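You operate a simulated robot arm through the tools that you are given. There is no shell and no other tool. Be economical: measure what you need, move in short steps, check, and stop when the job is done.

The job below is to be done with a simulated robot arm. You get a single attempt, and the scene is never put back.

## Task
Restock the bundle bay with the brown bundle from the blue trolley.
Fine: drop the red flap, slide the green divider to mark 3; brake off to roll the trolley out, on again once it is out.

Only the result counts: the job must be done as asked and must still hold three seconds after the hand-in. Knocking over, shifting, dropping, spilling or breaking anything else fails it.

## Robot
A 6-joint arm with a two-finger parallel gripper on a trunk, on a base that drives. Base frame: it is fixed to the floor where the robot stands at the start and does not move with it; the origin is under the middle of the robot, x ahead of it, y to its left, z up; the surface under the hand at the start is at about z = 82. Readings come in cm, degrees, newtons and seconds.
Its first joint turns from -166.0 to 166.0 degrees. Places, roughly: blue flap [60, 20, 170]; blue trolley [80, 30, 30]; brake lever [50, 10, 50]; bundle bay [80, 0, 80]; green divider [80, 0, 90]; red flap [50, 10, 100]. Payload 3.91 kg.
The tool frame sits at the grasp point between the pads (the TCP): z along the fingers, y along the line on which they close. The tips reach 3 cm beyond it. Largest opening 11 cm; finger width 2, thickness 1; the body of the gripper, 4.8 by 11.2 cm, starts 5.5 cm behind the TCP.
Orientation is told as [roll, pitch, yaw] about the base's x, y, z axes, in that order, counted from this pose: with the fingers straight down and closing along the base's y, the tool's x points along the base's -x, its y along +y and its z along -z.

## Interface
- The arm moves only by the tool send_rows. Its argument "moves" is a list of rows, each a list of 6 numbers: the shift along the tool's x, y, z in cm, then the turn, a rotation vector about the tool's x, y, z in degrees. In form: [[dx, dy, dz, wx, wy, wz], ...]. A call has 1 to 8 rows; each row is the pose to reach, as a shift and turn from the pose commanded when the call began, along the tool's axes at that moment. "hand" is the closure in counts, from 0 (fully open) to 255 (shut), set as the call begins (left out, the last holds). Rows are played at 5 a second. More than 5 cm and 8.6 degrees between two rows, or a gripper value outside its range, and nothing of the call is played. A pose out of reach is approached as far as the arm can. The call stops where the force on the tool passes 70 N (or 10 N more than at its start, if that is more) or the arm is blocked; 0.2 s more then pass. The fingers move at their own pace (about 15.3 cm/s each) and stop on an object; they squeeze with about 37 N. The grip force told is the motor's: it shows also when the fingers shut on nothing. Time passes only in rows, and 0.2 s behind the last, so rows that repeat a pose let the fingers close. It gives the time, the measured TCP pose, the force on the tool (base axes), the opening and the grip force at its end, in the units of the frame above (readings bear some noise), with the torque about the TCP (base axes, N m) and any sound that the robot's microphone picked up.
- Cameras (640 x 400 px; columns grow to the right, rows downward): "scene" is now at [19.96, 22.15, 133.79]; the picture's right is [-0.18, -0.98, 0.00], its down [-0.82, 0.15, -0.55] and it looks along [0.54, -0.10, -0.84] (base axes); focal length 214 px, centre (320, 200). "wrist" rides on the gripper at [7.2, 1.7, -10.3] in the tool frame; the picture's right is [-0.23, 0.97, 0.00], its down [-0.76, -0.18, -0.62] and it looks along [-0.61, -0.14, 0.78] (tool axes); focal length 222 px, centre (320, 200). There is no depth. A picture from a camera that has moved, and an enlarged one, comes with that camera's place and axes in the base frame and with its lens.
- capture(camera): a new picture of that camera. No time passes.
- base_move(legs): drives the robot by 1 to 6 legs, each [ahead, turn to the left] in cm and degrees, along the robot's own axes; the way and the turn of a leg run together, so that a leg with both is an arc; at most 150 cm and 180 degrees a leg. The arm and the cameras ride along, it lands a little off, and it stops where it bumps. It gives what a move gives.
- aim_head(pan, tilt): turns the head with the scene camera to pan (to the left, within 120 degrees either way) and tilt (down, from -29 to 69), counted from straight ahead of the robot. It gives what a move gives.
- inspect(camera, box): a new picture of the part [left, top, right, bottom] of that camera's present view, enlarged. No time passes.
- finish_job(): hands the job in; it is judged then, once.

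Work in short steps. Places have to be worked out from the pictures, the camera data and where the tool is seen: move nearer, look again, correct. Check each grasp and each placing, and mend what went wrong. You have 120 turns and 78 pictures in all, those below and enlarged ones among them. Open the gripper and draw the arm clear of the work before you hand the job in, unless the task says otherwise; then end with one line.

The tools are called after "Call:" as name(argument=value, ...) on one line, values as JSON. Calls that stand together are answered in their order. send_rows: Moves the arm, as the interface text tells. Its arguments: {"type":"object","properties":{"moves":{"type":"array","items":{"type":"array","items":{"type":"number"}}},"hand":{"type":"number"}},"required":["moves"]} The other tools are called the same way: base_move (legs) drives the base; aim_head (pan, tilt) turns the head that bears the scene camera; capture (camera) takes a picture; inspect (camera, box) takes an enlarged picture of a part of a camera's view; finish_job () hands the job in.

At the start:

```text
time: 0.0
tcp_pos: [63.82, -4.66, 122.22]
tool_rot: [0.0, 0.0, 0.1]
ft_force: [-0.1, 0.7, -1.0]
moment: [0.02, -0.02, 0.02]
gripper_width: 11.02
gripper_force: 0.1
robot x, y, heading: [0.06, 0.0, -0.2]
head pan, tilt: [-10.5, 56.7]
```

scene: 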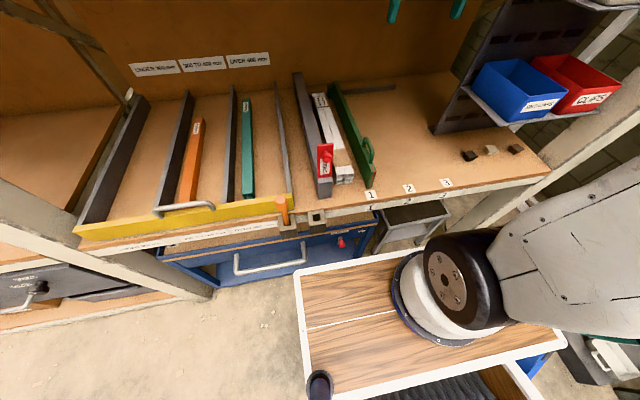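
wrist: 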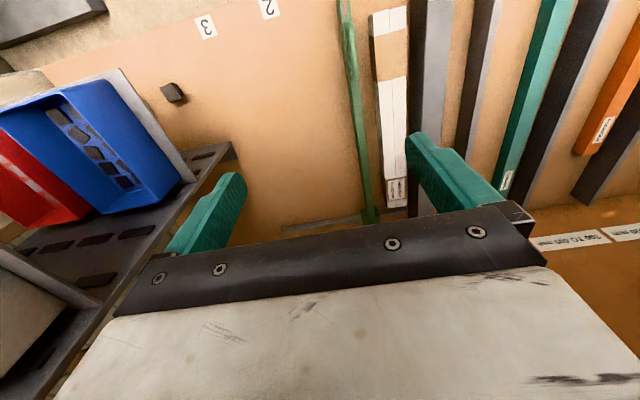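

I begin by enlarging the parts of the scene that matter: the bay with red flap and divider, and the trolley with its brake.

Call:
inspect(camera="scene", box=[270, 60, 470, 210])

Call:
inspect(camera="scene", box=[140, 180, 400, 300])

```text
2.67 times, centred on (370, 135) of scene
camera zoom: at [19.96, 22.15, 133.79], right [-0.18, -0.98, 0.0], down [-0.82, 0.15, -0.55], along [0.54, -0.1, -0.84], focal length 572 px, centre (187, 373)
```

zoom: 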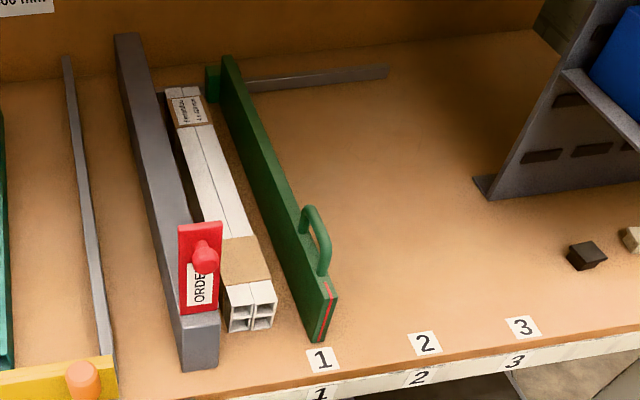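

```text
2.46 times, centred on (270, 240) of scene
camera zoom: at [19.96, 22.15, 133.79], right [-0.18, -0.98, 0.0], down [-0.82, 0.15, -0.55], along [0.54, -0.1, -0.84], focal length 528 px, centre (443, 102)
```

zoom: 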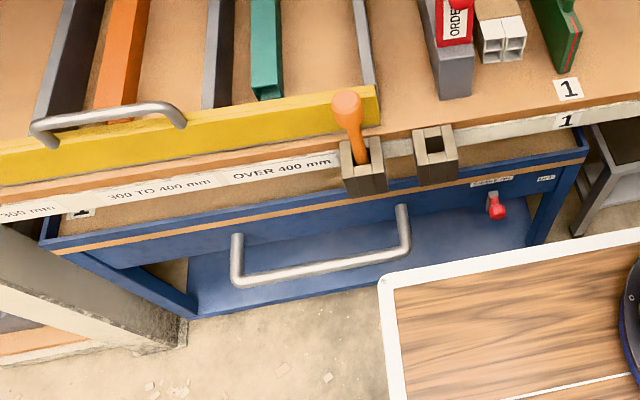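

I look up ahead to see the rest of the rack (blue flap), and zoom on the brake and the handle.

Call:
inspect(camera="scene", box=[310, 200, 400, 260])

Call:
aim_head(pan=0, tilt=15)

Call:
capture(camera="scene")

Call:
aim_head(pan=20, tilt=69)

Call:
capture(camera="scene")

```text
6.67 times, centred on (355, 230) of scene
camera zoom: at [19.96, 22.15, 133.79], right [-0.18, -0.98, 0.0], down [-0.82, 0.15, -0.55], along [0.54, -0.1, -0.84], focal length 1430 px, centre (87, 0)
```

zoom: 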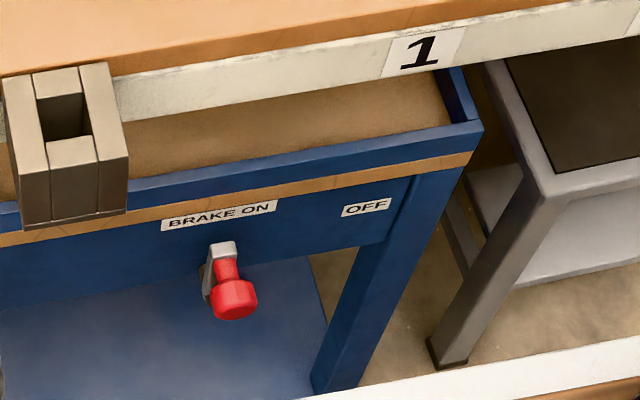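

```text
time: 1.1
tcp_pos: [63.81, -4.61, 122.17]
tool_rot: [0.0, 0.0, 0.1]
ft_force: [-0.4, -0.1, -0.1]
moment: [0.02, -0.03, 0.0]
gripper_width: 10.99
gripper_force: 0.1
robot x, y, heading: [0.02, -0.04, -0.1]
head pan, tilt: [0.0, 15.0]
```

```text
72 pictures are left
camera scene: at [22.39, 23.43, 140.02], right [0.0, -1.0, 0.0], down [-0.26, 0.0, -0.97], along [0.97, 0.0, -0.26], focal length 214 px, centre (320, 200)
```

scene: 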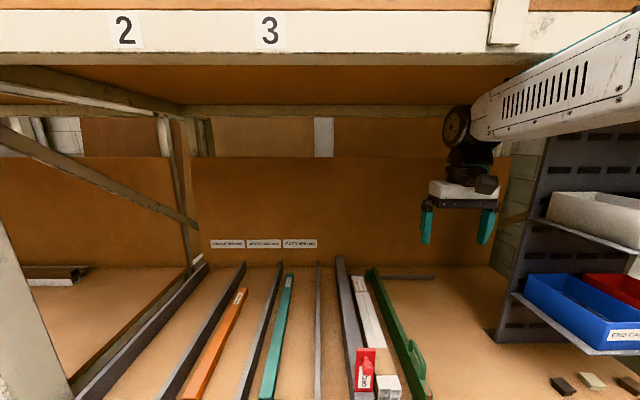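

```text
time: 2.3
tcp_pos: [63.82, -4.66, 122.26]
tool_rot: [0.0, 0.0, 0.0]
ft_force: [0.4, 0.0, -0.7]
moment: [-0.01, 0.01, -0.01]
gripper_width: 10.99
gripper_force: 0.1
robot x, y, heading: [-0.18, -0.03, -0.1]
head pan, tilt: [20.0, 68.8]
```

```text
71 pictures are left
camera scene: at [18.31, 25.34, 132.46], right [0.34, -0.94, 0.0], down [-0.88, -0.32, -0.36], along [0.34, 0.12, -0.93], focal length 214 px, centre (320, 200)
```

scene: 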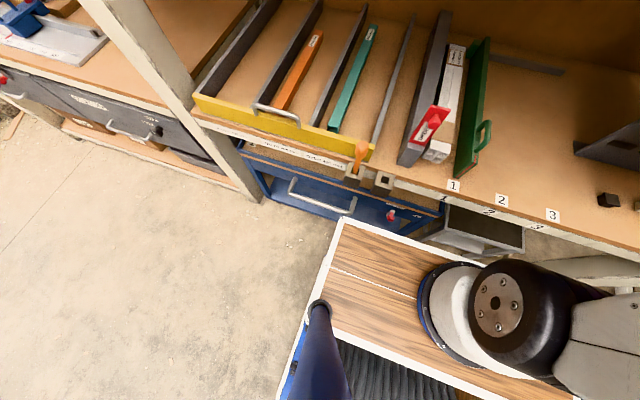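

The flap sits near (54, 14, 97), the marks lie at x≈52 with y≈1, −11, −23. I bring the wrist over the flap to see how it's hinged.

Call:
send_rows(moves=[[3, 4, 0, 0, 0, 0], [6, 8, 0, 0, 0, 0], [9, 12, 0, 0, 0, 0], [12, 16, 0, 0, 0, 0], [14, 19, 0, 0, 0, 0]])

Call:
capture(camera="wrist")

Call:
inspect(camera="scene", box=[380, 30, 500, 190])

```text
time: 3.5
tcp_pos: [49.8, 14.5, 122.25]
tool_rot: [0.1, 0.0, -0.1]
ft_force: [-0.5, -0.6, 0.6]
moment: [0.01, -0.04, 0.0]
gripper_width: 11.01
gripper_force: 0.1
robot x, y, heading: [0.27, 0.24, 0.1]
head pan, tilt: [20.0, 68.8]
```

```text
70 pictures are left
camera wrist: at [42.6, 16.13, 132.43], right [0.23, 0.97, 0.0], down [0.76, -0.18, 0.62], along [0.61, -0.14, -0.78], focal length 222 px, centre (320, 200)
```

wrist: 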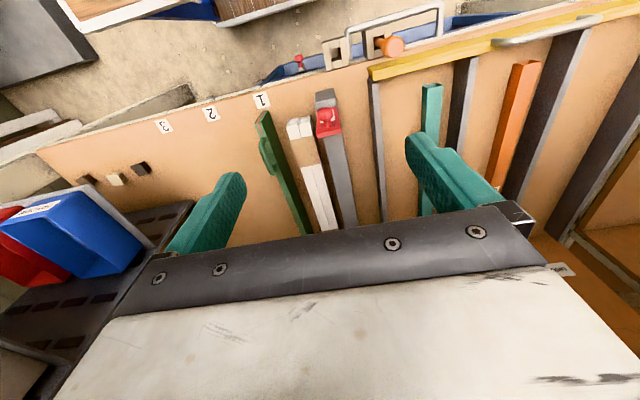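

```text
2.50 times, centred on (440, 110) of scene
camera zoom: at [18.32, 25.33, 132.46], right [0.34, -0.94, 0.0], down [-0.88, -0.32, -0.36], along [0.34, 0.12, -0.93], focal length 536 px, centre (20, 425)
```

zoom: 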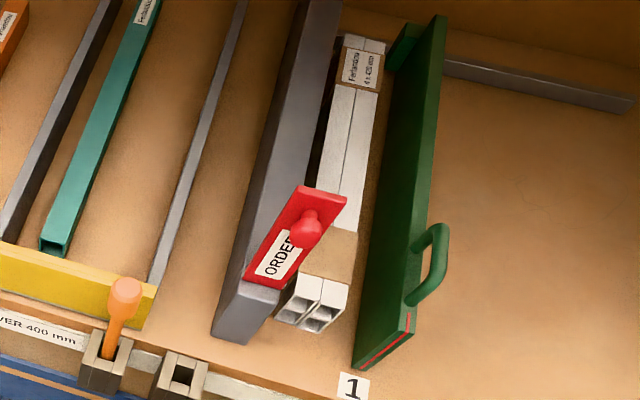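

Call:
inspect(camera="wrist", box=[240, 70, 400, 170])

Call:
inspect(camera="scene", box=[405, 90, 465, 170])

```text
4.00 times, centred on (320, 120) of wrist
camera zoom: at [42.6, 16.13, 132.43], right [0.23, 0.97, 0.0], down [0.76, -0.18, 0.62], along [0.61, -0.14, -0.78], focal length 888 px, centre (320, 520)
```

zoom: 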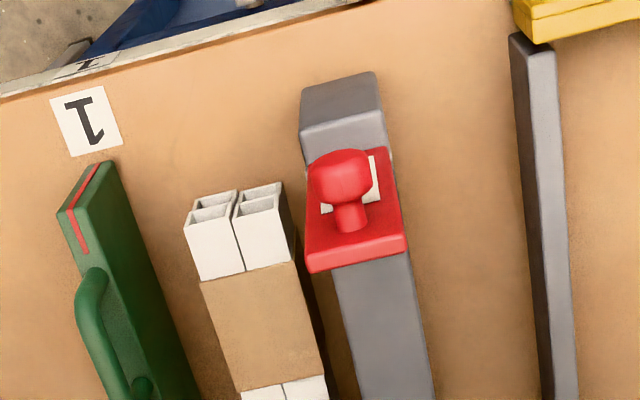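

```text
5.00 times, centred on (435, 130) of scene
camera zoom: at [18.32, 25.33, 132.46], right [0.34, -0.94, 0.0], down [-0.88, -0.32, -0.36], along [0.34, 0.12, -0.93], focal length 1072 px, centre (-255, 550)
```

zoom: 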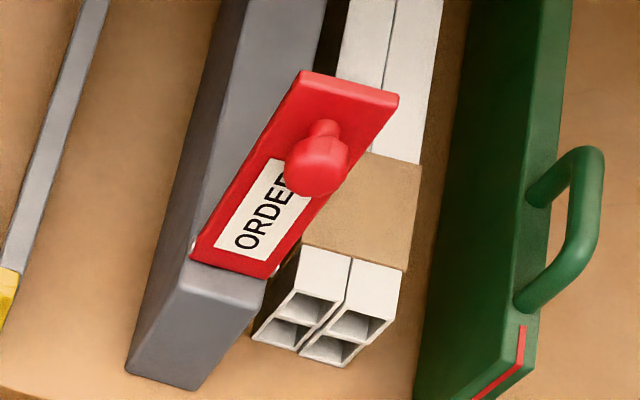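

The flap stands upright on the wall's front end, hinged at its lower edge near (55, 14.5, 91), with its top at about z 101 and the knob facing me at z≈98. I close the fingers and come down in front of it.

Call:
send_rows(moves=[[3, 0, 4, 0, 0, 0], [3.5, 0, 8.5, 0, 0, 0], [3.5, 0, 13, 0, 0, 0], [3.5, 0, 17.5, 0, 0, 0], [3.5, 0, 21.5, 0, 0, 0]], hand=255)

Call:
inspect(camera="scene", box=[380, 30, 500, 190])

Call:
capture(camera="wrist")

```text
time: 4.7
tcp_pos: [46.23, 14.23, 100.75]
tool_rot: [0.0, 0.1, 0.0]
ft_force: [-0.3, -0.2, 0.4]
moment: [0.0, -0.01, 0.01]
gripper_width: 0.0
gripper_force: 37.2
robot x, y, heading: [0.34, 0.16, 0.0]
head pan, tilt: [20.0, 68.8]
```

```text
2.50 times, centred on (440, 110) of scene
camera zoom: at [18.28, 25.33, 132.46], right [0.34, -0.94, 0.0], down [-0.88, -0.32, -0.36], along [0.34, 0.12, -0.93], focal length 536 px, centre (20, 425)
```

zoom: 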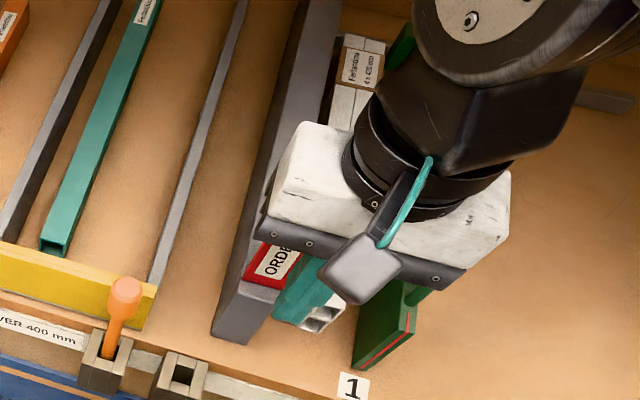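

```text
65 pictures are left
camera wrist: at [38.99, 15.96, 111.0], right [0.23, 0.97, 0.0], down [0.76, -0.18, 0.62], along [0.61, -0.14, -0.78], focal length 222 px, centre (320, 200)
```

wrist: 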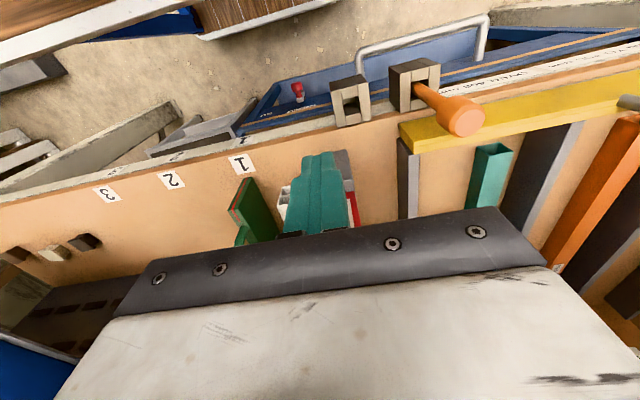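

Closed fingers are in front of the knob. I push slowly toward +x and watch the force.

Call:
send_rows(moves=[[-2, 0, 0, 0, 0, 0], [-4, 0, 0, 0, 0, 0], [-5.5, 0, 0, 0, 0, 0], [-7, 0, 0, 0, 0, 0], [-8, 0, 0, 0, 0, 0]])

Call:
inspect(camera="scene", box=[380, 30, 500, 190])

```text
time: 5.9
tcp_pos: [54.31, 14.41, 100.83]
tool_rot: [0.0, 0.0, 0.0]
ft_force: [0.1, 0.5, -0.4]
moment: [0.0, -0.05, -0.03]
gripper_width: 0.0
gripper_force: 37.1
robot x, y, heading: [0.11, -0.29, -0.1]
head pan, tilt: [20.0, 68.8]
```

```text
2.50 times, centred on (440, 110) of scene
camera zoom: at [18.3, 25.34, 132.46], right [0.34, -0.94, 0.0], down [-0.88, -0.32, -0.36], along [0.34, 0.12, -0.93], focal length 536 px, centre (20, 425)
```

zoom: 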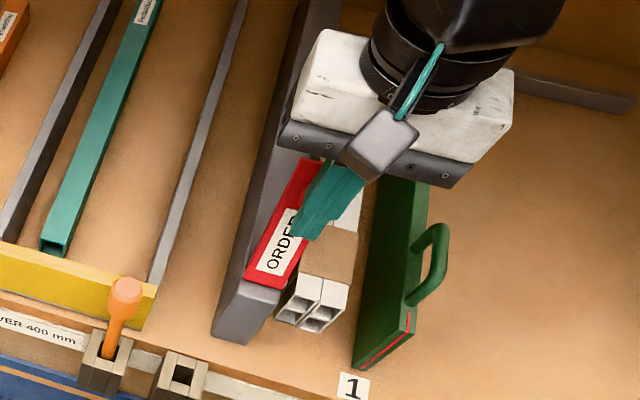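

No contact yet and the flap looks unchanged; I continue pushing in small steps.

Call:
send_rows(moves=[[-1, 0, 0, 0, 0, 0], [-2, 0, 0, 0, 0, 0], [-3, 0, 0, 0, 0, 0], [-4, 0, 0, 0, 0, 0]])

Call:
inspect(camera="scene", box=[380, 30, 500, 190])

```text
time: 6.9
tcp_pos: [58.3, 14.34, 100.76]
tool_rot: [-0.1, 0.0, 0.0]
ft_force: [0.8, -0.9, 0.1]
moment: [0.02, -0.01, 0.01]
gripper_width: 0.0
gripper_force: 36.9
robot x, y, heading: [0.32, -0.21, 0.2]
head pan, tilt: [20.0, 68.8]
```

```text
2.50 times, centred on (440, 110) of scene
camera zoom: at [18.3, 25.34, 132.46], right [0.34, -0.94, 0.0], down [-0.88, -0.32, -0.36], along [0.34, 0.12, -0.93], focal length 536 px, centre (20, 425)
```

zoom: 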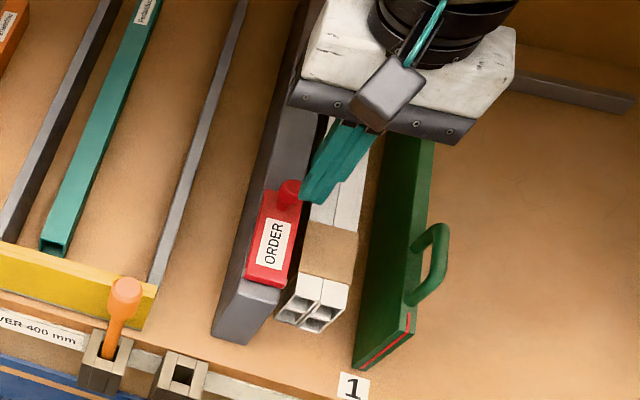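

The flap has folded back. I rise, open the hand and look from above to verify it and measure the divider.

Call:
send_rows(moves=[[0, 0, -4, 0, 0, 0], [4, -2, -8, 0, 0, 0], [8, -6, -12, 0, 0, 0], [11, -10, -14, 0, 0, 0]], hand=0)

Call:
capture(camera="wrist")

Call:
inspect(camera="scene", box=[380, 30, 500, 190])

```text
refused: row 2 steps farther than a row can; nothing moved
```

```text
62 pictures are left
camera wrist: at [51.08, 16.02, 110.97], right [0.23, 0.97, 0.0], down [0.76, -0.18, 0.62], along [0.61, -0.14, -0.78], focal length 222 px, centre (320, 200)
```

wrist: 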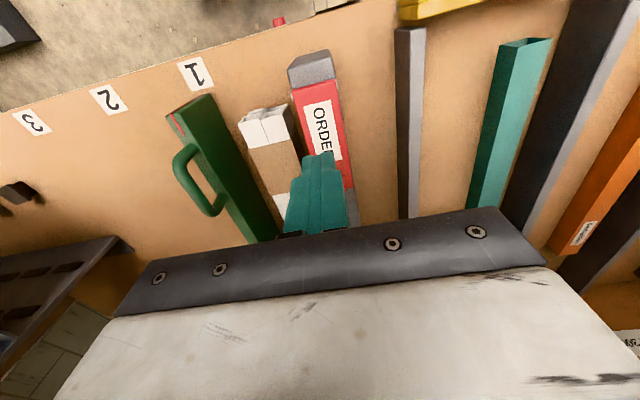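

```text
2.50 times, centred on (440, 110) of scene
camera zoom: at [18.3, 25.34, 132.46], right [0.34, -0.94, 0.0], down [-0.88, -0.32, -0.36], along [0.34, 0.12, -0.93], focal length 536 px, centre (20, 425)
```

zoom: 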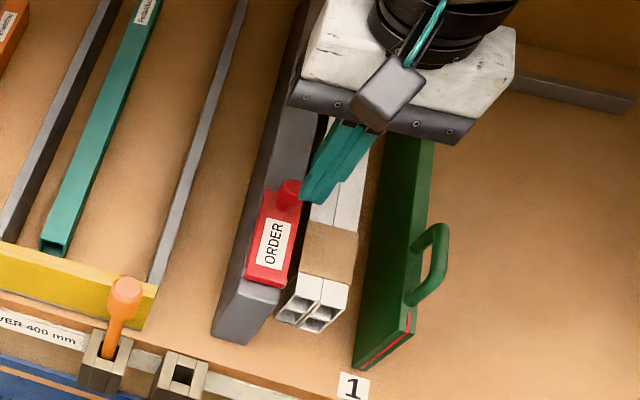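

The flap lies flat on the wall. Now I retreat with shorter steps.

Call:
send_rows(moves=[[0, 0, -4, 0, 0, 0], [2, -2, -7.5, 0, 0, 0], [4, -5, -10.5, 0, 0, 0], [7, -8, -12.5, 0, 0, 0], [9, -12, -14, 0, 0, 0]], hand=0)

Call:
inspect(camera="wrist", box=[160, 40, 480, 240])

Call:
inspect(camera="scene", box=[380, 30, 500, 190])

```text
time: 8.1
tcp_pos: [49.3, 2.2, 114.67]
tool_rot: [0.0, 0.1, 0.0]
ft_force: [-1.0, 0.2, 0.4]
moment: [0.0, -0.02, -0.02]
gripper_width: 11.0
gripper_force: 0.0
robot x, y, heading: [0.33, 0.33, 0.1]
head pan, tilt: [20.0, 68.8]
```

```text
2.00 times, centred on (320, 140) of wrist
camera zoom: at [42.13, 3.92, 124.93], right [0.23, 0.97, 0.0], down [0.76, -0.18, 0.62], along [0.61, -0.14, -0.78], focal length 444 px, centre (320, 320)
```

zoom: 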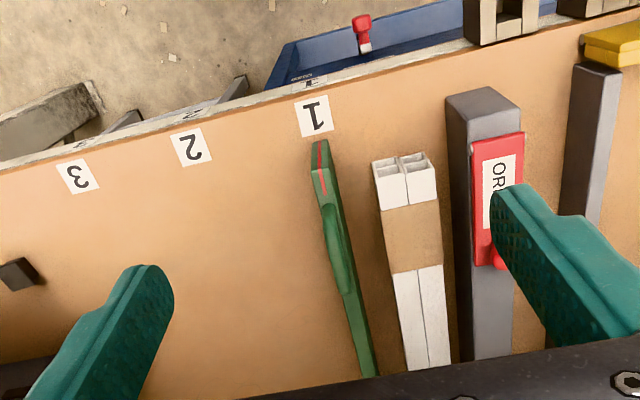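

```text
2.50 times, centred on (440, 110) of scene
camera zoom: at [18.34, 25.36, 132.45], right [0.34, -0.94, 0.0], down [-0.88, -0.32, -0.36], along [0.34, 0.12, -0.93], focal length 536 px, centre (20, 425)
```

zoom: 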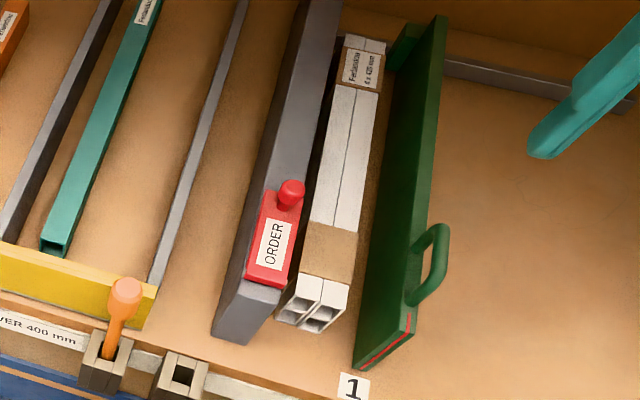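

The divider's arch handle stands on top at about (61, 1, 90–94), and marks are 12 cm apart, so the slide is about 24 cm. I come over the handle.

Call:
send_rows(moves=[[-4, -0.4, 2, 0, 0, 0], [-8, -0.8, 4, 0, 0, 0], [-12, -1.2, 6, 0, 0, 0], [-12, -1.2, 10, 0, 0, 0], [-12, -1.2, 14, 0, 0, 0], [-12, -1.2, 17, 0, 0, 0]], hand=0)

Call:
capture(camera="wrist")

Call:
inspect(camera="scene", box=[380, 30, 500, 190])

```text
time: 9.5
tcp_pos: [61.29, 1.03, 97.75]
tool_rot: [0.0, 0.0, 0.0]
ft_force: [-1.4, -0.2, 0.0]
moment: [0.02, -0.01, 0.01]
gripper_width: 11.01
gripper_force: 0.0
robot x, y, heading: [0.08, 0.24, 0.1]
head pan, tilt: [20.0, 68.8]
```

```text
58 pictures are left
camera wrist: at [54.06, 2.82, 107.92], right [0.23, 0.97, 0.0], down [0.76, -0.18, 0.62], along [0.61, -0.14, -0.78], focal length 222 px, centre (320, 200)
```

wrist: 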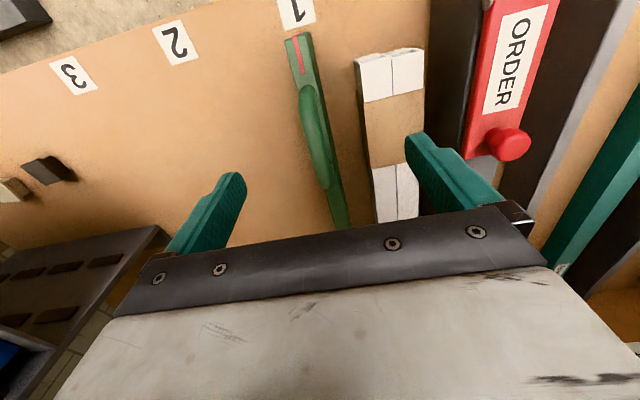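

```text
2.50 times, centred on (440, 110) of scene
camera zoom: at [18.28, 25.34, 132.46], right [0.34, -0.94, 0.0], down [-0.88, -0.32, -0.36], along [0.34, 0.12, -0.93], focal length 536 px, centre (20, 425)
```

zoom: 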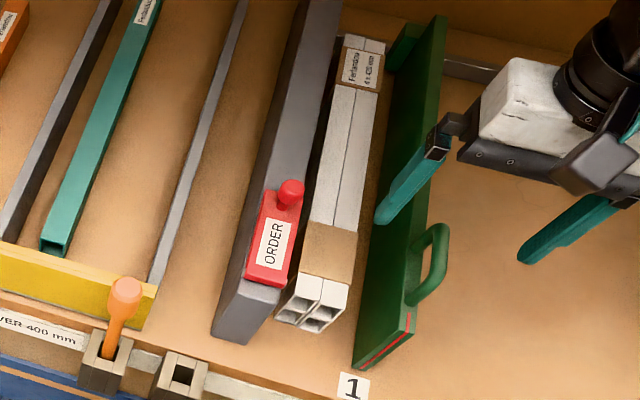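

Handle spans x≈57.5–66 at y≈0.9, right beneath the open fingers. Going down 5 cm and closing on it.

Call:
send_rows(moves=[[0, 0, 2.5, 0, 0, 0], [0, 0, 5, 0, 0, 0]])

Call:
send_rows(moves=[[0, 0, 0, 0, 0, 0], [0, 0, 0, 0, 0, 0], [0, 0, 0, 0, 0, 0], [0, 0, 0, 0, 0, 0]], hand=255)

```text
time: 10.1
tcp_pos: [61.3, 1.12, 92.62]
tool_rot: [-0.1, 0.1, 0.0]
ft_force: [0.0, -0.9, 1.0]
moment: [-0.03, -0.01, 0.0]
gripper_width: 10.99
gripper_force: 0.1
robot x, y, heading: [-0.25, -0.23, -0.1]
head pan, tilt: [20.0, 68.8]
```

```text
time: 11.1
tcp_pos: [61.33, 1.05, 92.71]
tool_rot: [0.0, 0.0, 0.0]
ft_force: [-0.8, -14.2, -5.0]
moment: [-0.46, -0.54, 0.54]
gripper_width: 1.57
gripper_force: 44.6
robot x, y, heading: [-0.34, 0.1, -0.2]
head pan, tilt: [20.0, 68.8]
```

Gripped at 1.57 cm. I slide it 4 cm toward −y first.

Call:
send_rows(moves=[[0, -1, 0, 0, 0, 0], [0, -2, 0, 0, 0, 0], [0, -3, 0, 0, 0, 0], [0, -4, 0, 0, 0, 0]])

Call:
inspect(camera="scene", box=[380, 30, 540, 230])

```text
time: 12.1
tcp_pos: [61.4, -2.93, 92.72]
tool_rot: [0.1, 0.0, 0.0]
ft_force: [7.4, 0.7, -8.8]
moment: [-0.06, 1.11, 0.41]
gripper_width: 1.54
gripper_force: 45.1
robot x, y, heading: [-0.13, 0.07, 0.1]
head pan, tilt: [20.0, 68.8]
```

```text
2.00 times, centred on (460, 130) of scene
camera zoom: at [18.36, 25.35, 132.45], right [0.34, -0.94, 0.0], down [-0.88, -0.32, -0.36], along [0.34, 0.12, -0.93], focal length 429 px, centre (40, 340)
```

zoom: 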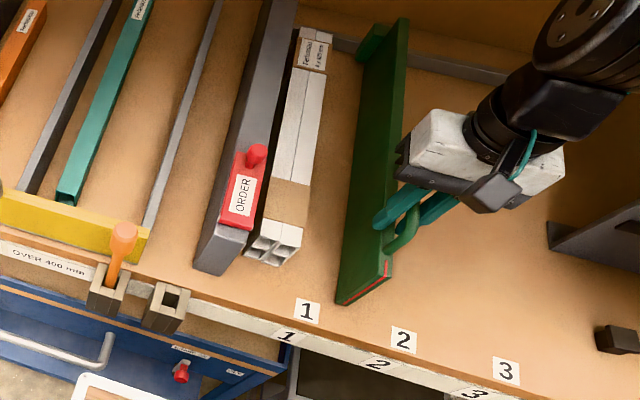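

It slides freely along its rail. I continue to just short of mark 3.

Call:
send_rows(moves=[[0, -2.5, 0, 0, 0, 0], [0, -5, 0, 0, 0, 0], [0, -7.5, 0, 0, 0, 0], [0, -10, 0, 0, 0, 0], [0, -12.5, 0, 0, 0, 0], [0, -15, 0, 0, 0, 0], [0, -17.5, 0, 0, 0, 0], [0, -20, 0, 0, 0, 0]])

Call:
inspect(camera="scene", box=[420, 70, 600, 250])

Call:
capture(camera="wrist")

```text
time: 13.9
tcp_pos: [61.52, -22.9, 92.74]
tool_rot: [-0.1, -0.1, 0.0]
ft_force: [24.1, 1.7, -5.8]
moment: [0.0, -0.38, 0.51]
gripper_width: 1.58
gripper_force: 45.1
robot x, y, heading: [0.3, 0.04, -0.1]
head pan, tilt: [20.0, 68.8]
```

```text
2.22 times, centred on (510, 160) of scene
camera zoom: at [18.4, 25.34, 132.45], right [0.34, -0.94, 0.0], down [-0.88, -0.32, -0.36], along [0.34, 0.12, -0.93], focal length 477 px, centre (-102, 289)
```

zoom: 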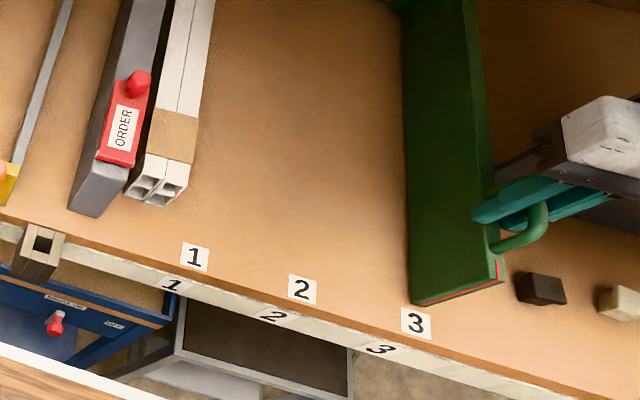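

```text
54 pictures are left
camera wrist: at [54.2, -21.23, 102.96], right [0.23, 0.97, 0.0], down [0.76, -0.18, 0.62], along [0.61, -0.14, -0.78], focal length 222 px, centre (320, 200)
```

wrist: 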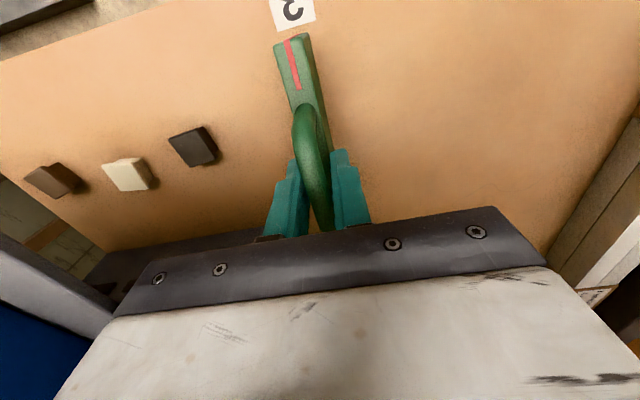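

The red line on the divider and mark 3 both work out at y≈−23.0. I release, rise, and look again.

Call:
send_rows(moves=[[0, 0, 0, 0, 0, 0], [0, 0, 0, 0, 0, 0], [0, 0, 0, 0, 0, 0]], hand=0)

Call:
send_rows(moves=[[0, 0, -5, 0, 0, 0], [0, 0, -10, 0, 0, 0], [3, 3, -13, 0, 0, 0]])

Call:
inspect(camera="wrist", box=[200, 0, 440, 200])

```text
time: 14.7
tcp_pos: [61.25, -22.88, 92.85]
tool_rot: [-0.1, -0.1, -0.1]
ft_force: [0.1, 0.4, 0.6]
moment: [0.01, 0.0, 0.01]
gripper_width: 11.0
gripper_force: 0.0
robot x, y, heading: [-0.26, -0.01, -0.1]
head pan, tilt: [20.0, 68.8]
```

```text
refused: row 3 steps farther than a row can; nothing moved
```

```text
2.00 times, centred on (320, 100) of wrist
camera zoom: at [54.05, -21.19, 102.96], right [0.23, 0.97, 0.0], down [0.76, -0.18, 0.62], along [0.61, -0.14, -0.78], focal length 444 px, centre (320, 400)
```

zoom: 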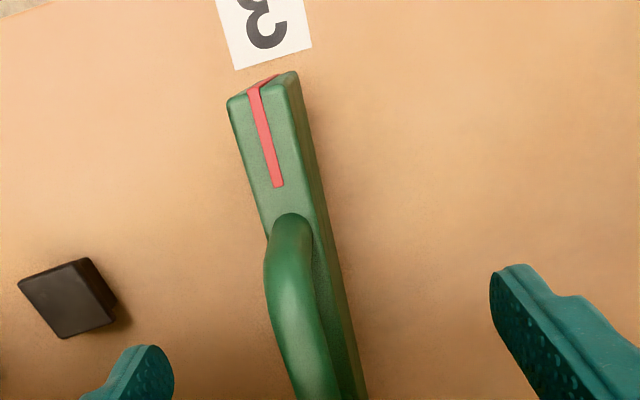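

The line is centred on mark 3. I rise clear and back the base off 30 cm to view the trolley.

Call:
send_rows(moves=[[0, 0, -5, 0, 0, 0], [0, 0, -10, 0, 0, 0], [0, 0, -15, 0, 0, 0], [0, 0, -20, 0, 0, 0]])

Call:
base_move(legs=[[-30, 0]])

Call:
aim_head(pan=0, tilt=50)

Call:
capture(camera="scene")

```text
time: 15.0
tcp_pos: [61.15, -22.98, 92.85]
tool_rot: [0.4, 0.7, 0.1]
ft_force: [10.1, -6.8, -27.4]
moment: [2.18, 0.36, 0.69]
gripper_width: 10.98
gripper_force: 0.0
robot x, y, heading: [-0.0, -0.23, 0.2]
head pan, tilt: [20.0, 68.8]
stopped in row 1: the force on the tool passed its limit at 98 N (the readings are from after the stop); the commanded pose is now the measured one
```

```text
time: 15.8
tcp_pos: [59.32, -22.57, 92.98]
tool_rot: [0.5, 0.8, 0.1]
ft_force: [-0.3, 0.1, -5.0]
moment: [0.34, -0.05, -0.04]
gripper_width: 10.99
gripper_force: 0.1
robot x, y, heading: [-1.67, -0.31, 0.1]
head pan, tilt: [20.0, 68.8]
stopped in leg 1: the force on the tool passed its limit at 77 N (the readings are from after the stop); the commanded pose is now the measured one
```

```text
time: 16.7
tcp_pos: [59.21, -22.7, 92.99]
tool_rot: [0.5, 0.8, 0.0]
ft_force: [-0.3, 0.4, -6.9]
moment: [0.41, -0.08, -0.03]
gripper_width: 10.99
gripper_force: 0.2
robot x, y, heading: [-1.59, 0.07, -0.0]
head pan, tilt: [0.0, 50.0]
```

```text
52 pictures are left
camera scene: at [19.05, 23.43, 134.65], right [0.0, -1.0, 0.0], down [-0.77, 0.0, -0.64], along [0.64, 0.0, -0.77], focal length 214 px, centre (320, 200)
```

scene: 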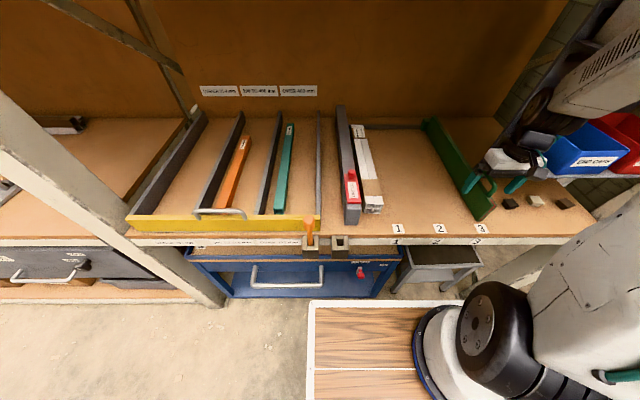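

Something above or beside the wrist blocked it; I must look closely before moving on.

Call:
inspect(camera="scene", box=[440, 60, 640, 230])

Call:
capture(camera="wrist")

```text
2.35 times, centred on (540, 145) of scene
camera zoom: at [19.05, 23.43, 134.65], right [0.0, -1.0, 0.0], down [-0.77, 0.0, -0.64], along [0.64, 0.0, -0.77], focal length 505 px, centre (-198, 329)
```

zoom: 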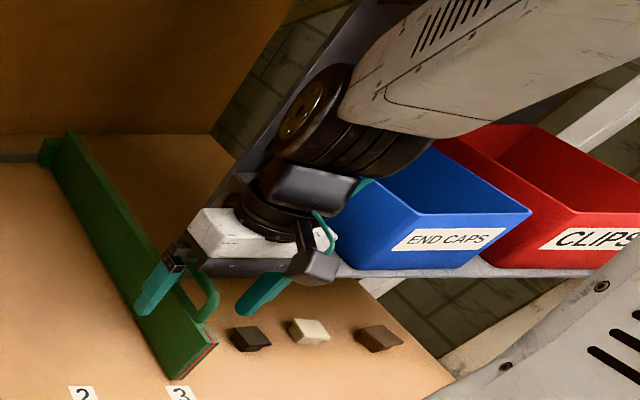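

```text
50 pictures are left
camera wrist: at [52.14, -21.02, 103.28], right [0.23, 0.97, 0.01], down [0.77, -0.18, 0.61], along [0.6, -0.13, -0.79], focal length 222 px, centre (320, 200)
```

wrist: 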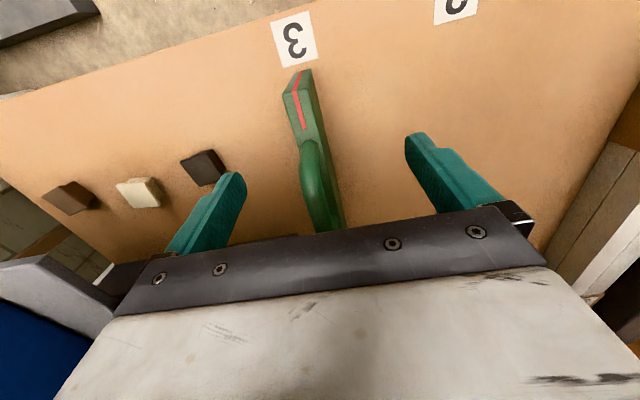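

The gripper body's −y end came up under the bin shelf's lip. I go down slightly, then shift +y by 3.5 cm (handle stays between the fingers), straightening the tool.

Call:
send_rows(moves=[[0, 0, 0.5, 0, 0, 0], [0, 1.2, 0.5, 0, 0, 0], [0, 2.4, 0.5, 0, 0, 0], [0, 3.5, 0.5, 0, 0, 0]])

Call:
inspect(camera="scene", box=[440, 60, 640, 230])

```text
time: 17.7
tcp_pos: [59.36, -19.06, 92.43]
tool_rot: [0.4, 0.7, 0.0]
ft_force: [0.3, -0.8, -0.5]
moment: [0.0, -0.02, -0.01]
gripper_width: 10.98
gripper_force: 0.1
robot x, y, heading: [-1.86, -0.07, 0.0]
head pan, tilt: [0.0, 50.0]
```

```text
2.35 times, centred on (540, 145) of scene
camera zoom: at [19.04, 23.42, 134.65], right [0.0, -1.0, 0.0], down [-0.77, 0.0, -0.64], along [0.64, 0.0, -0.77], focal length 505 px, centre (-198, 329)
```

zoom: 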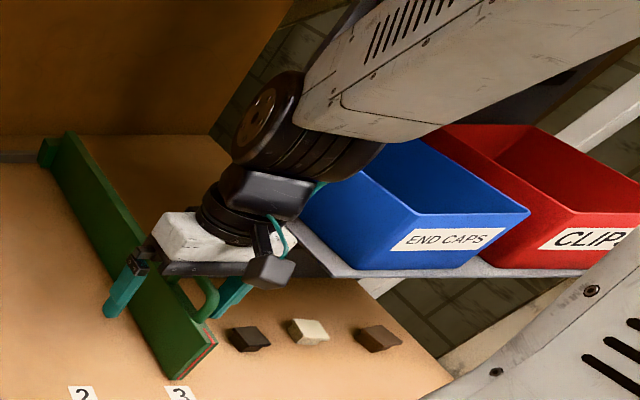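

The body end is now ~5 cm clear of the shelf's edge. I rise in small steps, then up.

Call:
send_rows(moves=[[0, 0, -2, 0, 0, 0], [0, 0, -4, 0, 0, 0], [0, 0, -6, 0, 0, 0]])

```text
time: 18.5
tcp_pos: [59.34, -19.28, 98.52]
tool_rot: [0.6, 0.8, 0.1]
ft_force: [0.0, -0.3, -0.6]
moment: [0.01, -0.02, -0.02]
gripper_width: 10.99
gripper_force: 0.0
robot x, y, heading: [-2.05, -0.18, -0.1]
head pan, tilt: [0.0, 50.0]
```

Free. I move away to +y and up, straightening the small tilt.

Call:
send_rows(moves=[[0, 3, -3, 0, 0, 0], [0, 6, -6, 0, 0, 0], [0, 9, -9, 0, 0, 0], [0, 12, -12, 0, 0, 0], [0, 15, -14, 0, 0, 0], [0, 19, -15, 0, 0, 0]])

Call:
base_move(legs=[[-30, 0]])

Call:
capture(camera="scene")

```text
time: 19.9
tcp_pos: [59.43, -0.22, 113.73]
tool_rot: [0.5, 0.8, 0.1]
ft_force: [0.7, -0.4, 0.2]
moment: [0.01, 0.0, -0.02]
gripper_width: 11.02
gripper_force: 0.0
robot x, y, heading: [-1.7, -0.18, 0.2]
head pan, tilt: [0.0, 50.0]
```

```text
time: 21.9
tcp_pos: [29.28, -0.19, 113.67]
tool_rot: [0.4, 0.8, 0.0]
ft_force: [-0.4, -0.5, 0.2]
moment: [-0.03, 0.0, -0.05]
gripper_width: 11.0
gripper_force: 0.0
robot x, y, heading: [-32.04, 0.2, -0.1]
head pan, tilt: [0.0, 50.0]
```

```text
48 pictures are left
camera scene: at [-11.19, 23.41, 134.65], right [0.0, -1.0, 0.0], down [-0.77, 0.0, -0.64], along [0.64, 0.0, -0.77], focal length 214 px, centre (320, 200)
```

scene: 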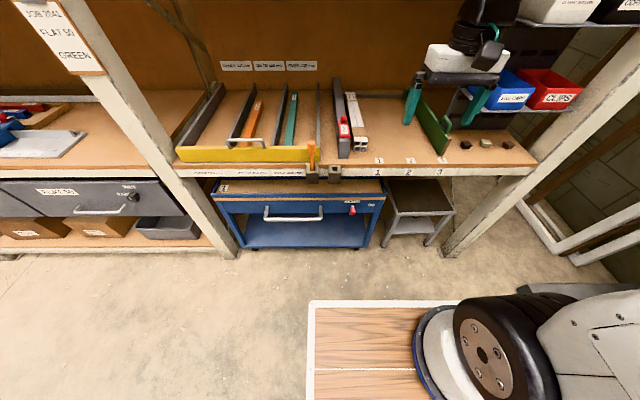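

Call:
inspect(camera="scene", box=[200, 140, 400, 260])

Call:
inspect(camera="scene", box=[320, 180, 400, 230])

```text
3.20 times, centred on (300, 200) of scene
camera zoom: at [-11.19, 23.41, 134.65], right [0.0, -1.0, 0.0], down [-0.77, 0.0, -0.64], along [0.64, 0.0, -0.77], focal length 686 px, centre (384, 200)
```

zoom: 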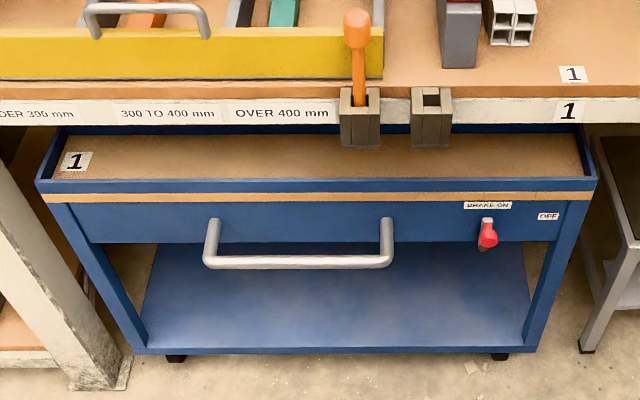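

```text
8.00 times, centred on (360, 205) of scene
camera zoom: at [-11.19, 23.41, 134.65], right [0.0, -1.0, 0.0], down [-0.77, 0.0, -0.64], along [0.64, 0.0, -0.77], focal length 1716 px, centre (0, 160)
```

zoom: 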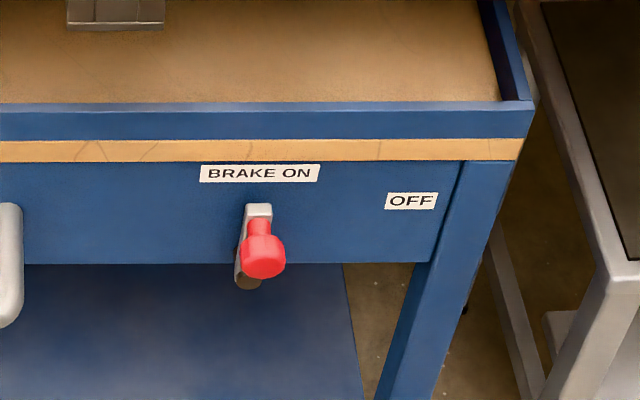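

The brake lever pivots low near (51, 8, 48.5), its knob sticks out toward me near (48, 8.2, 54.5), and OFF lies to the right. I tilt the tool 45° forward and come toward the knob.

Call:
send_rows(moves=[[-1, 1.4, 4, 0, -7.6, 0], [-2, 2.8, 8, 0, -15.2, 0], [-3, 4.2, 12, 0, -22.8, 0], [-4, 5.6, 16, 0, -30.4, 0], [-5, 7, 20, 0, -38, 0], [-6, 8.4, 24, 0, -45.6, 0]], hand=0)

Call:
capture(camera="wrist")

Call:
capture(camera="scene")

```text
time: 23.5
tcp_pos: [34.42, 5.06, 88.57]
tool_rot: [-6.5, -39.6, -6.1]
ft_force: [-0.6, 0.3, -0.1]
moment: [-0.02, 0.04, 0.02]
gripper_width: 11.0
gripper_force: 0.1
out of reach, approached as far as the arm can: row 5, 6
robot x, y, heading: [-32.3, 0.08, -0.1]
head pan, tilt: [0.0, 50.0]
stopped in row 6: the arm was blocked; the commanded pose is now the measured one
```

```text
45 pictures are left
camera wrist: at [22.8, 9.15, 91.68], right [0.35, 0.94, 0.06], down [0.17, -0.13, 0.98], along [0.92, -0.33, -0.2], focal length 222 px, centre (320, 200)
```

wrist: 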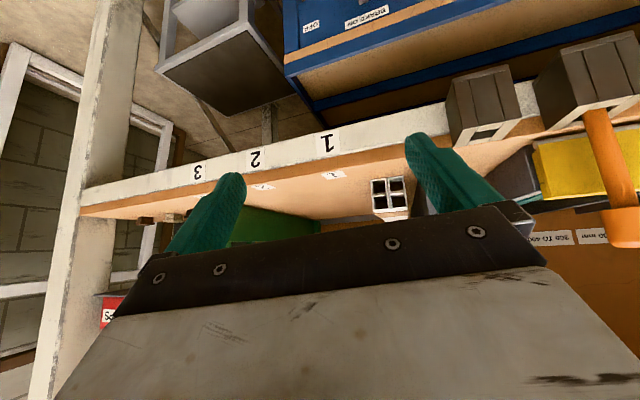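

```text
44 pictures are left
camera scene: at [-11.2, 23.4, 134.65], right [0.0, -1.0, 0.0], down [-0.77, 0.0, -0.64], along [0.64, 0.0, -0.77], focal length 214 px, centre (320, 200)
```

scene: 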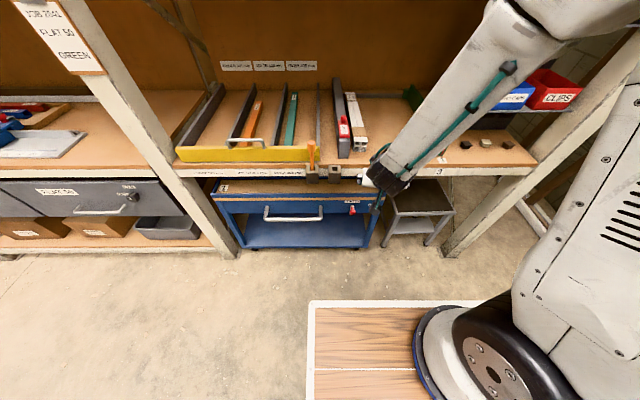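

That tilted pose is too close to the robot's axis. I back up 14 cm more and then extend toward the knob with the 45° tilt.

Call:
base_move(legs=[[-14, 0]])

Call:
send_rows(moves=[[-0.45, 1.27, 3.8, 0, 0, 0], [-0.9, 2.5, 7.7, -2.6, -1.3, -1.2], [-1.35, 3.8, 11.5, -5.2, -2.7, -2.4], [-1.8, 5.1, 15.3, -7.8, -4, -3.5], [-2.25, 6.3, 19.2, -10.4, -5.4, -4.7], [-2.7, 7.6, 23, -10.4, -5.4, -4.7]])

Call:
capture(camera="wrist")

```text
time: 24.9
tcp_pos: [20.37, 4.98, 88.59]
tool_rot: [-6.4, -39.6, -6.0]
ft_force: [0.2, 0.3, 0.2]
moment: [0.0, 0.02, -0.01]
gripper_width: 10.99
gripper_force: 0.1
robot x, y, heading: [-45.99, 0.17, -0.0]
head pan, tilt: [0.0, 50.0]
```

```text
time: 26.3
tcp_pos: [38.31, 8.38, 72.48]
tool_rot: [-1.4, -44.6, 1.1]
ft_force: [0.1, 0.2, 1.1]
moment: [0.01, 0.01, -0.03]
gripper_width: 11.01
gripper_force: 0.0
out of reach, approached as far as the arm can: row 5, 6
robot x, y, heading: [-45.73, -0.07, -0.1]
head pan, tilt: [0.0, 50.0]
```

```text
43 pictures are left
camera wrist: at [25.97, 10.21, 74.51], right [0.16, 0.98, 0.14], down [0.11, -0.16, 0.98], along [0.98, -0.14, -0.13], focal length 222 px, centre (320, 200)
```

wrist: 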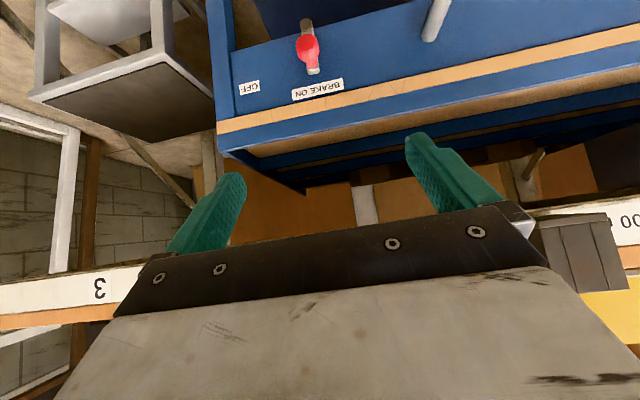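

Knob confirmed at about (48, 8.1, 54.5). I approach to ~7 cm short of it along the fingers.

Call:
send_rows(moves=[[2, 0, 3, 0, 0, 0], [4, 0, 6, 0, 0, 0], [6.1, -0.2, 9, 0, 0, 0], [6.1, -0.3, 12, 0, 0, 0]])

Call:
capture(camera="wrist")

```text
time: 27.3
tcp_pos: [43.55, 7.21, 59.94]
tool_rot: [-3.3, -44.3, 3.4]
ft_force: [0.8, 0.2, 0.3]
moment: [-0.04, 0.06, -0.01]
gripper_width: 10.99
gripper_force: 0.0
out of reach, approached as far as the arm can: row 1, 2, 3, 4
robot x, y, heading: [-46.04, -0.25, -0.3]
head pan, tilt: [0.0, 50.0]
```

```text
42 pictures are left
camera wrist: at [31.13, 8.82, 62.07], right [0.14, 0.98, 0.12], down [0.11, -0.14, 0.98], along [0.98, -0.13, -0.13], focal length 222 px, centre (320, 200)
```

wrist: 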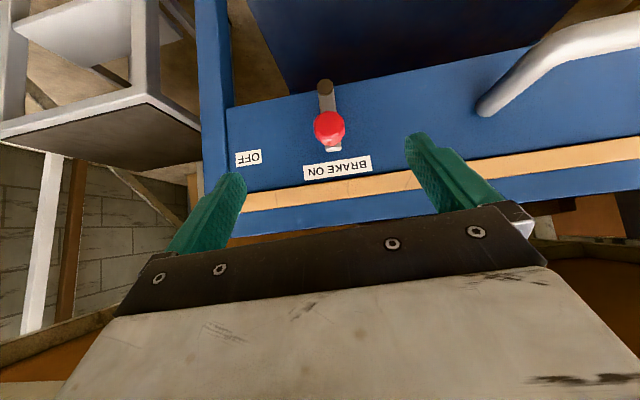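

Drift is small. Knob computed at (48, 8, 54.2); I advance the last 7 cm with the knob between the open fingers.

Call:
send_rows(moves=[[0.3, 0.5, 2.5, 0, 0, 0], [0.6, 0.8, 5, 0, 0, 0], [0.9, 1.05, 6.9, 0, 0, 0]])

Call:
capture(camera="wrist")

```text
time: 28.1
tcp_pos: [48.36, 7.69, 54.39]
tool_rot: [-1.6, -44.5, 1.9]
ft_force: [-0.8, -0.1, -0.6]
moment: [0.02, -0.01, -0.01]
gripper_width: 11.02
gripper_force: 0.0
out of reach, approached as far as the arm can: row 1, 2, 3
robot x, y, heading: [-45.85, 0.7, 0.0]
head pan, tilt: [0.0, 50.0]
```

```text
41 pictures are left
camera wrist: at [35.94, 9.26, 56.59], right [0.15, 0.98, 0.14], down [0.11, -0.16, 0.98], along [0.98, -0.13, -0.13], focal length 222 px, centre (320, 200)
```

wrist: 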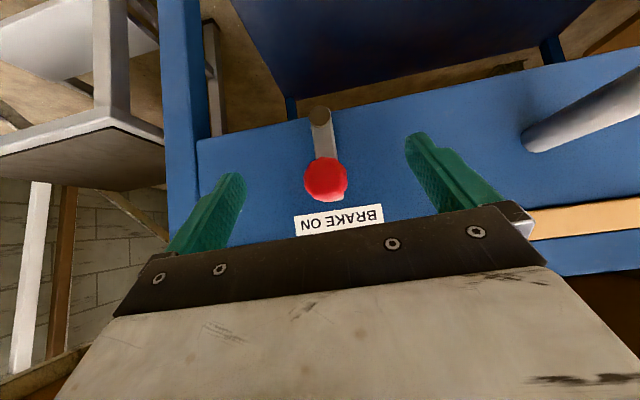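

The knob is centred between the fingers. I close on it.

Call:
send_rows(moves=[[0, 0, 0, 0, 0, 0], [0, 0, 0, 0, 0, 0], [0, 0, 0, 0, 0, 0], [0, 0, 0, 0, 0, 0]], hand=255)

Call:
inspect(camera="wrist", box=[200, 80, 440, 240])

```text
time: 29.1
tcp_pos: [48.3, 7.63, 54.45]
tool_rot: [-1.7, -44.4, 1.8]
ft_force: [1.6, -0.7, 0.4]
moment: [-0.1, -0.05, -0.37]
gripper_width: 2.52
gripper_force: 45.1
robot x, y, heading: [-46.06, 0.27, -0.3]
head pan, tilt: [0.0, 50.0]
```

```text
2.50 times, centred on (320, 160) of wrist
camera zoom: at [35.92, 9.25, 56.58], right [0.15, 0.98, 0.14], down [0.11, -0.16, 0.98], along [0.98, -0.13, -0.13], focal length 555 px, centre (320, 300)
```

zoom: 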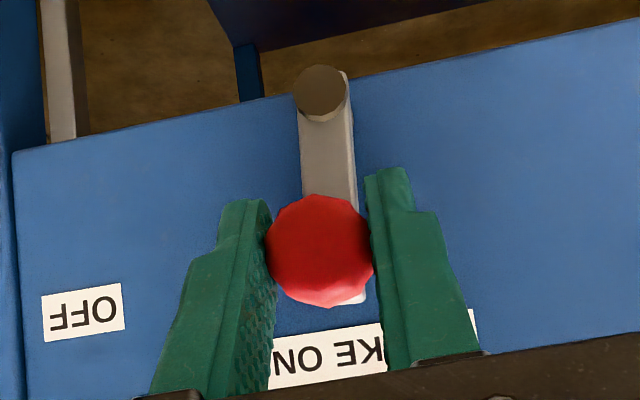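

Knob held (2.5 cm). Pivot is about 5.3 cm below it; I swing clockwise along the arc, first 45°.

Call:
send_rows(moves=[[0.03, -0.69, 0.03, 0, 0, 0], [0.13, -1.37, 0.13, 0, 0, 0], [0.28, -2.03, 0.28, 0, 0, 0], [0.5, -2.65, 0.5, 0, 0, 0], [0.77, -3.22, 0.77, 0, 0, 0], [1.09, -3.75, 1.09, 0, 0, 0]])

Call:
capture(camera="wrist")

```text
time: 30.5
tcp_pos: [48.57, 5.45, 53.09]
tool_rot: [-1.8, -44.8, 0.1]
ft_force: [-15.5, -23.1, 32.3]
moment: [-0.2, 0.16, 0.38]
gripper_width: 2.56
gripper_force: 45.3
out of reach, approached as far as the arm can: row 1, 2, 3, 4, 5, 6
robot x, y, heading: [-46.19, 0.15, -0.1]
head pan, tilt: [0.0, 50.0]
```

```text
39 pictures are left
camera wrist: at [36.31, 7.51, 55.29], right [0.18, 0.97, 0.14], down [0.1, -0.16, 0.98], along [0.98, -0.16, -0.12], focal length 222 px, centre (320, 200)
```

wrist: 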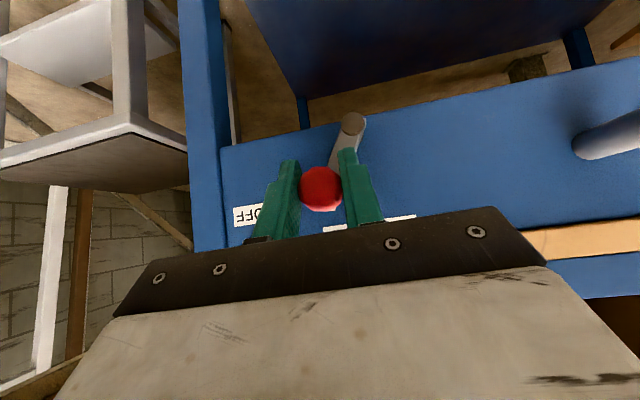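

The lever turned ~28° but the wrist is at a joint limit at this tilt. I relieve the pitch by 8° in place so the arm can follow the commanded arc.

Call:
send_rows(moves=[[0, 0, 0, 0, 2, 0], [0, 0, 0, 0, 4, 0], [0, 0, 0, 0, 6, 0], [0, 0, 0, 0, 8, 0]])

```text
time: 31.5
tcp_pos: [48.2, 5.9, 52.77]
tool_rot: [-0.6, -36.4, 0.6]
ft_force: [5.4, 11.9, -3.5]
moment: [0.38, -0.64, 0.33]
gripper_width: 2.54
gripper_force: 45.0
out of reach, approached as far as the arm can: row 1, 2, 3
robot x, y, heading: [-46.0, -0.04, -0.0]
head pan, tilt: [0.0, 50.0]
```

Call:
inspect(camera="wrist", box=[200, 80, 440, 240])

```text
2.50 times, centred on (320, 160) of wrist
camera zoom: at [36.35, 7.54, 56.64], right [0.18, 0.98, 0.13], down [0.24, -0.17, 0.95], along [0.95, -0.14, -0.27], focal length 555 px, centre (320, 300)
```

zoom: 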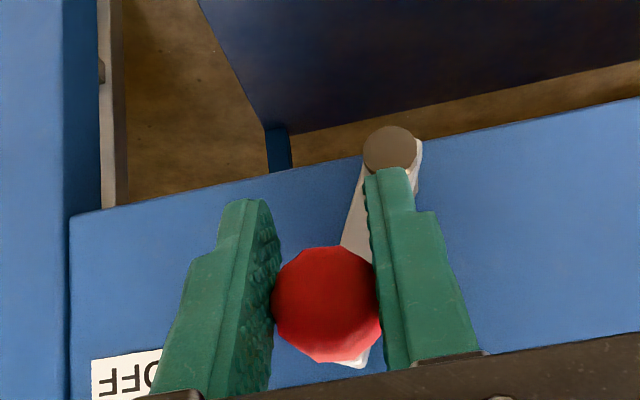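

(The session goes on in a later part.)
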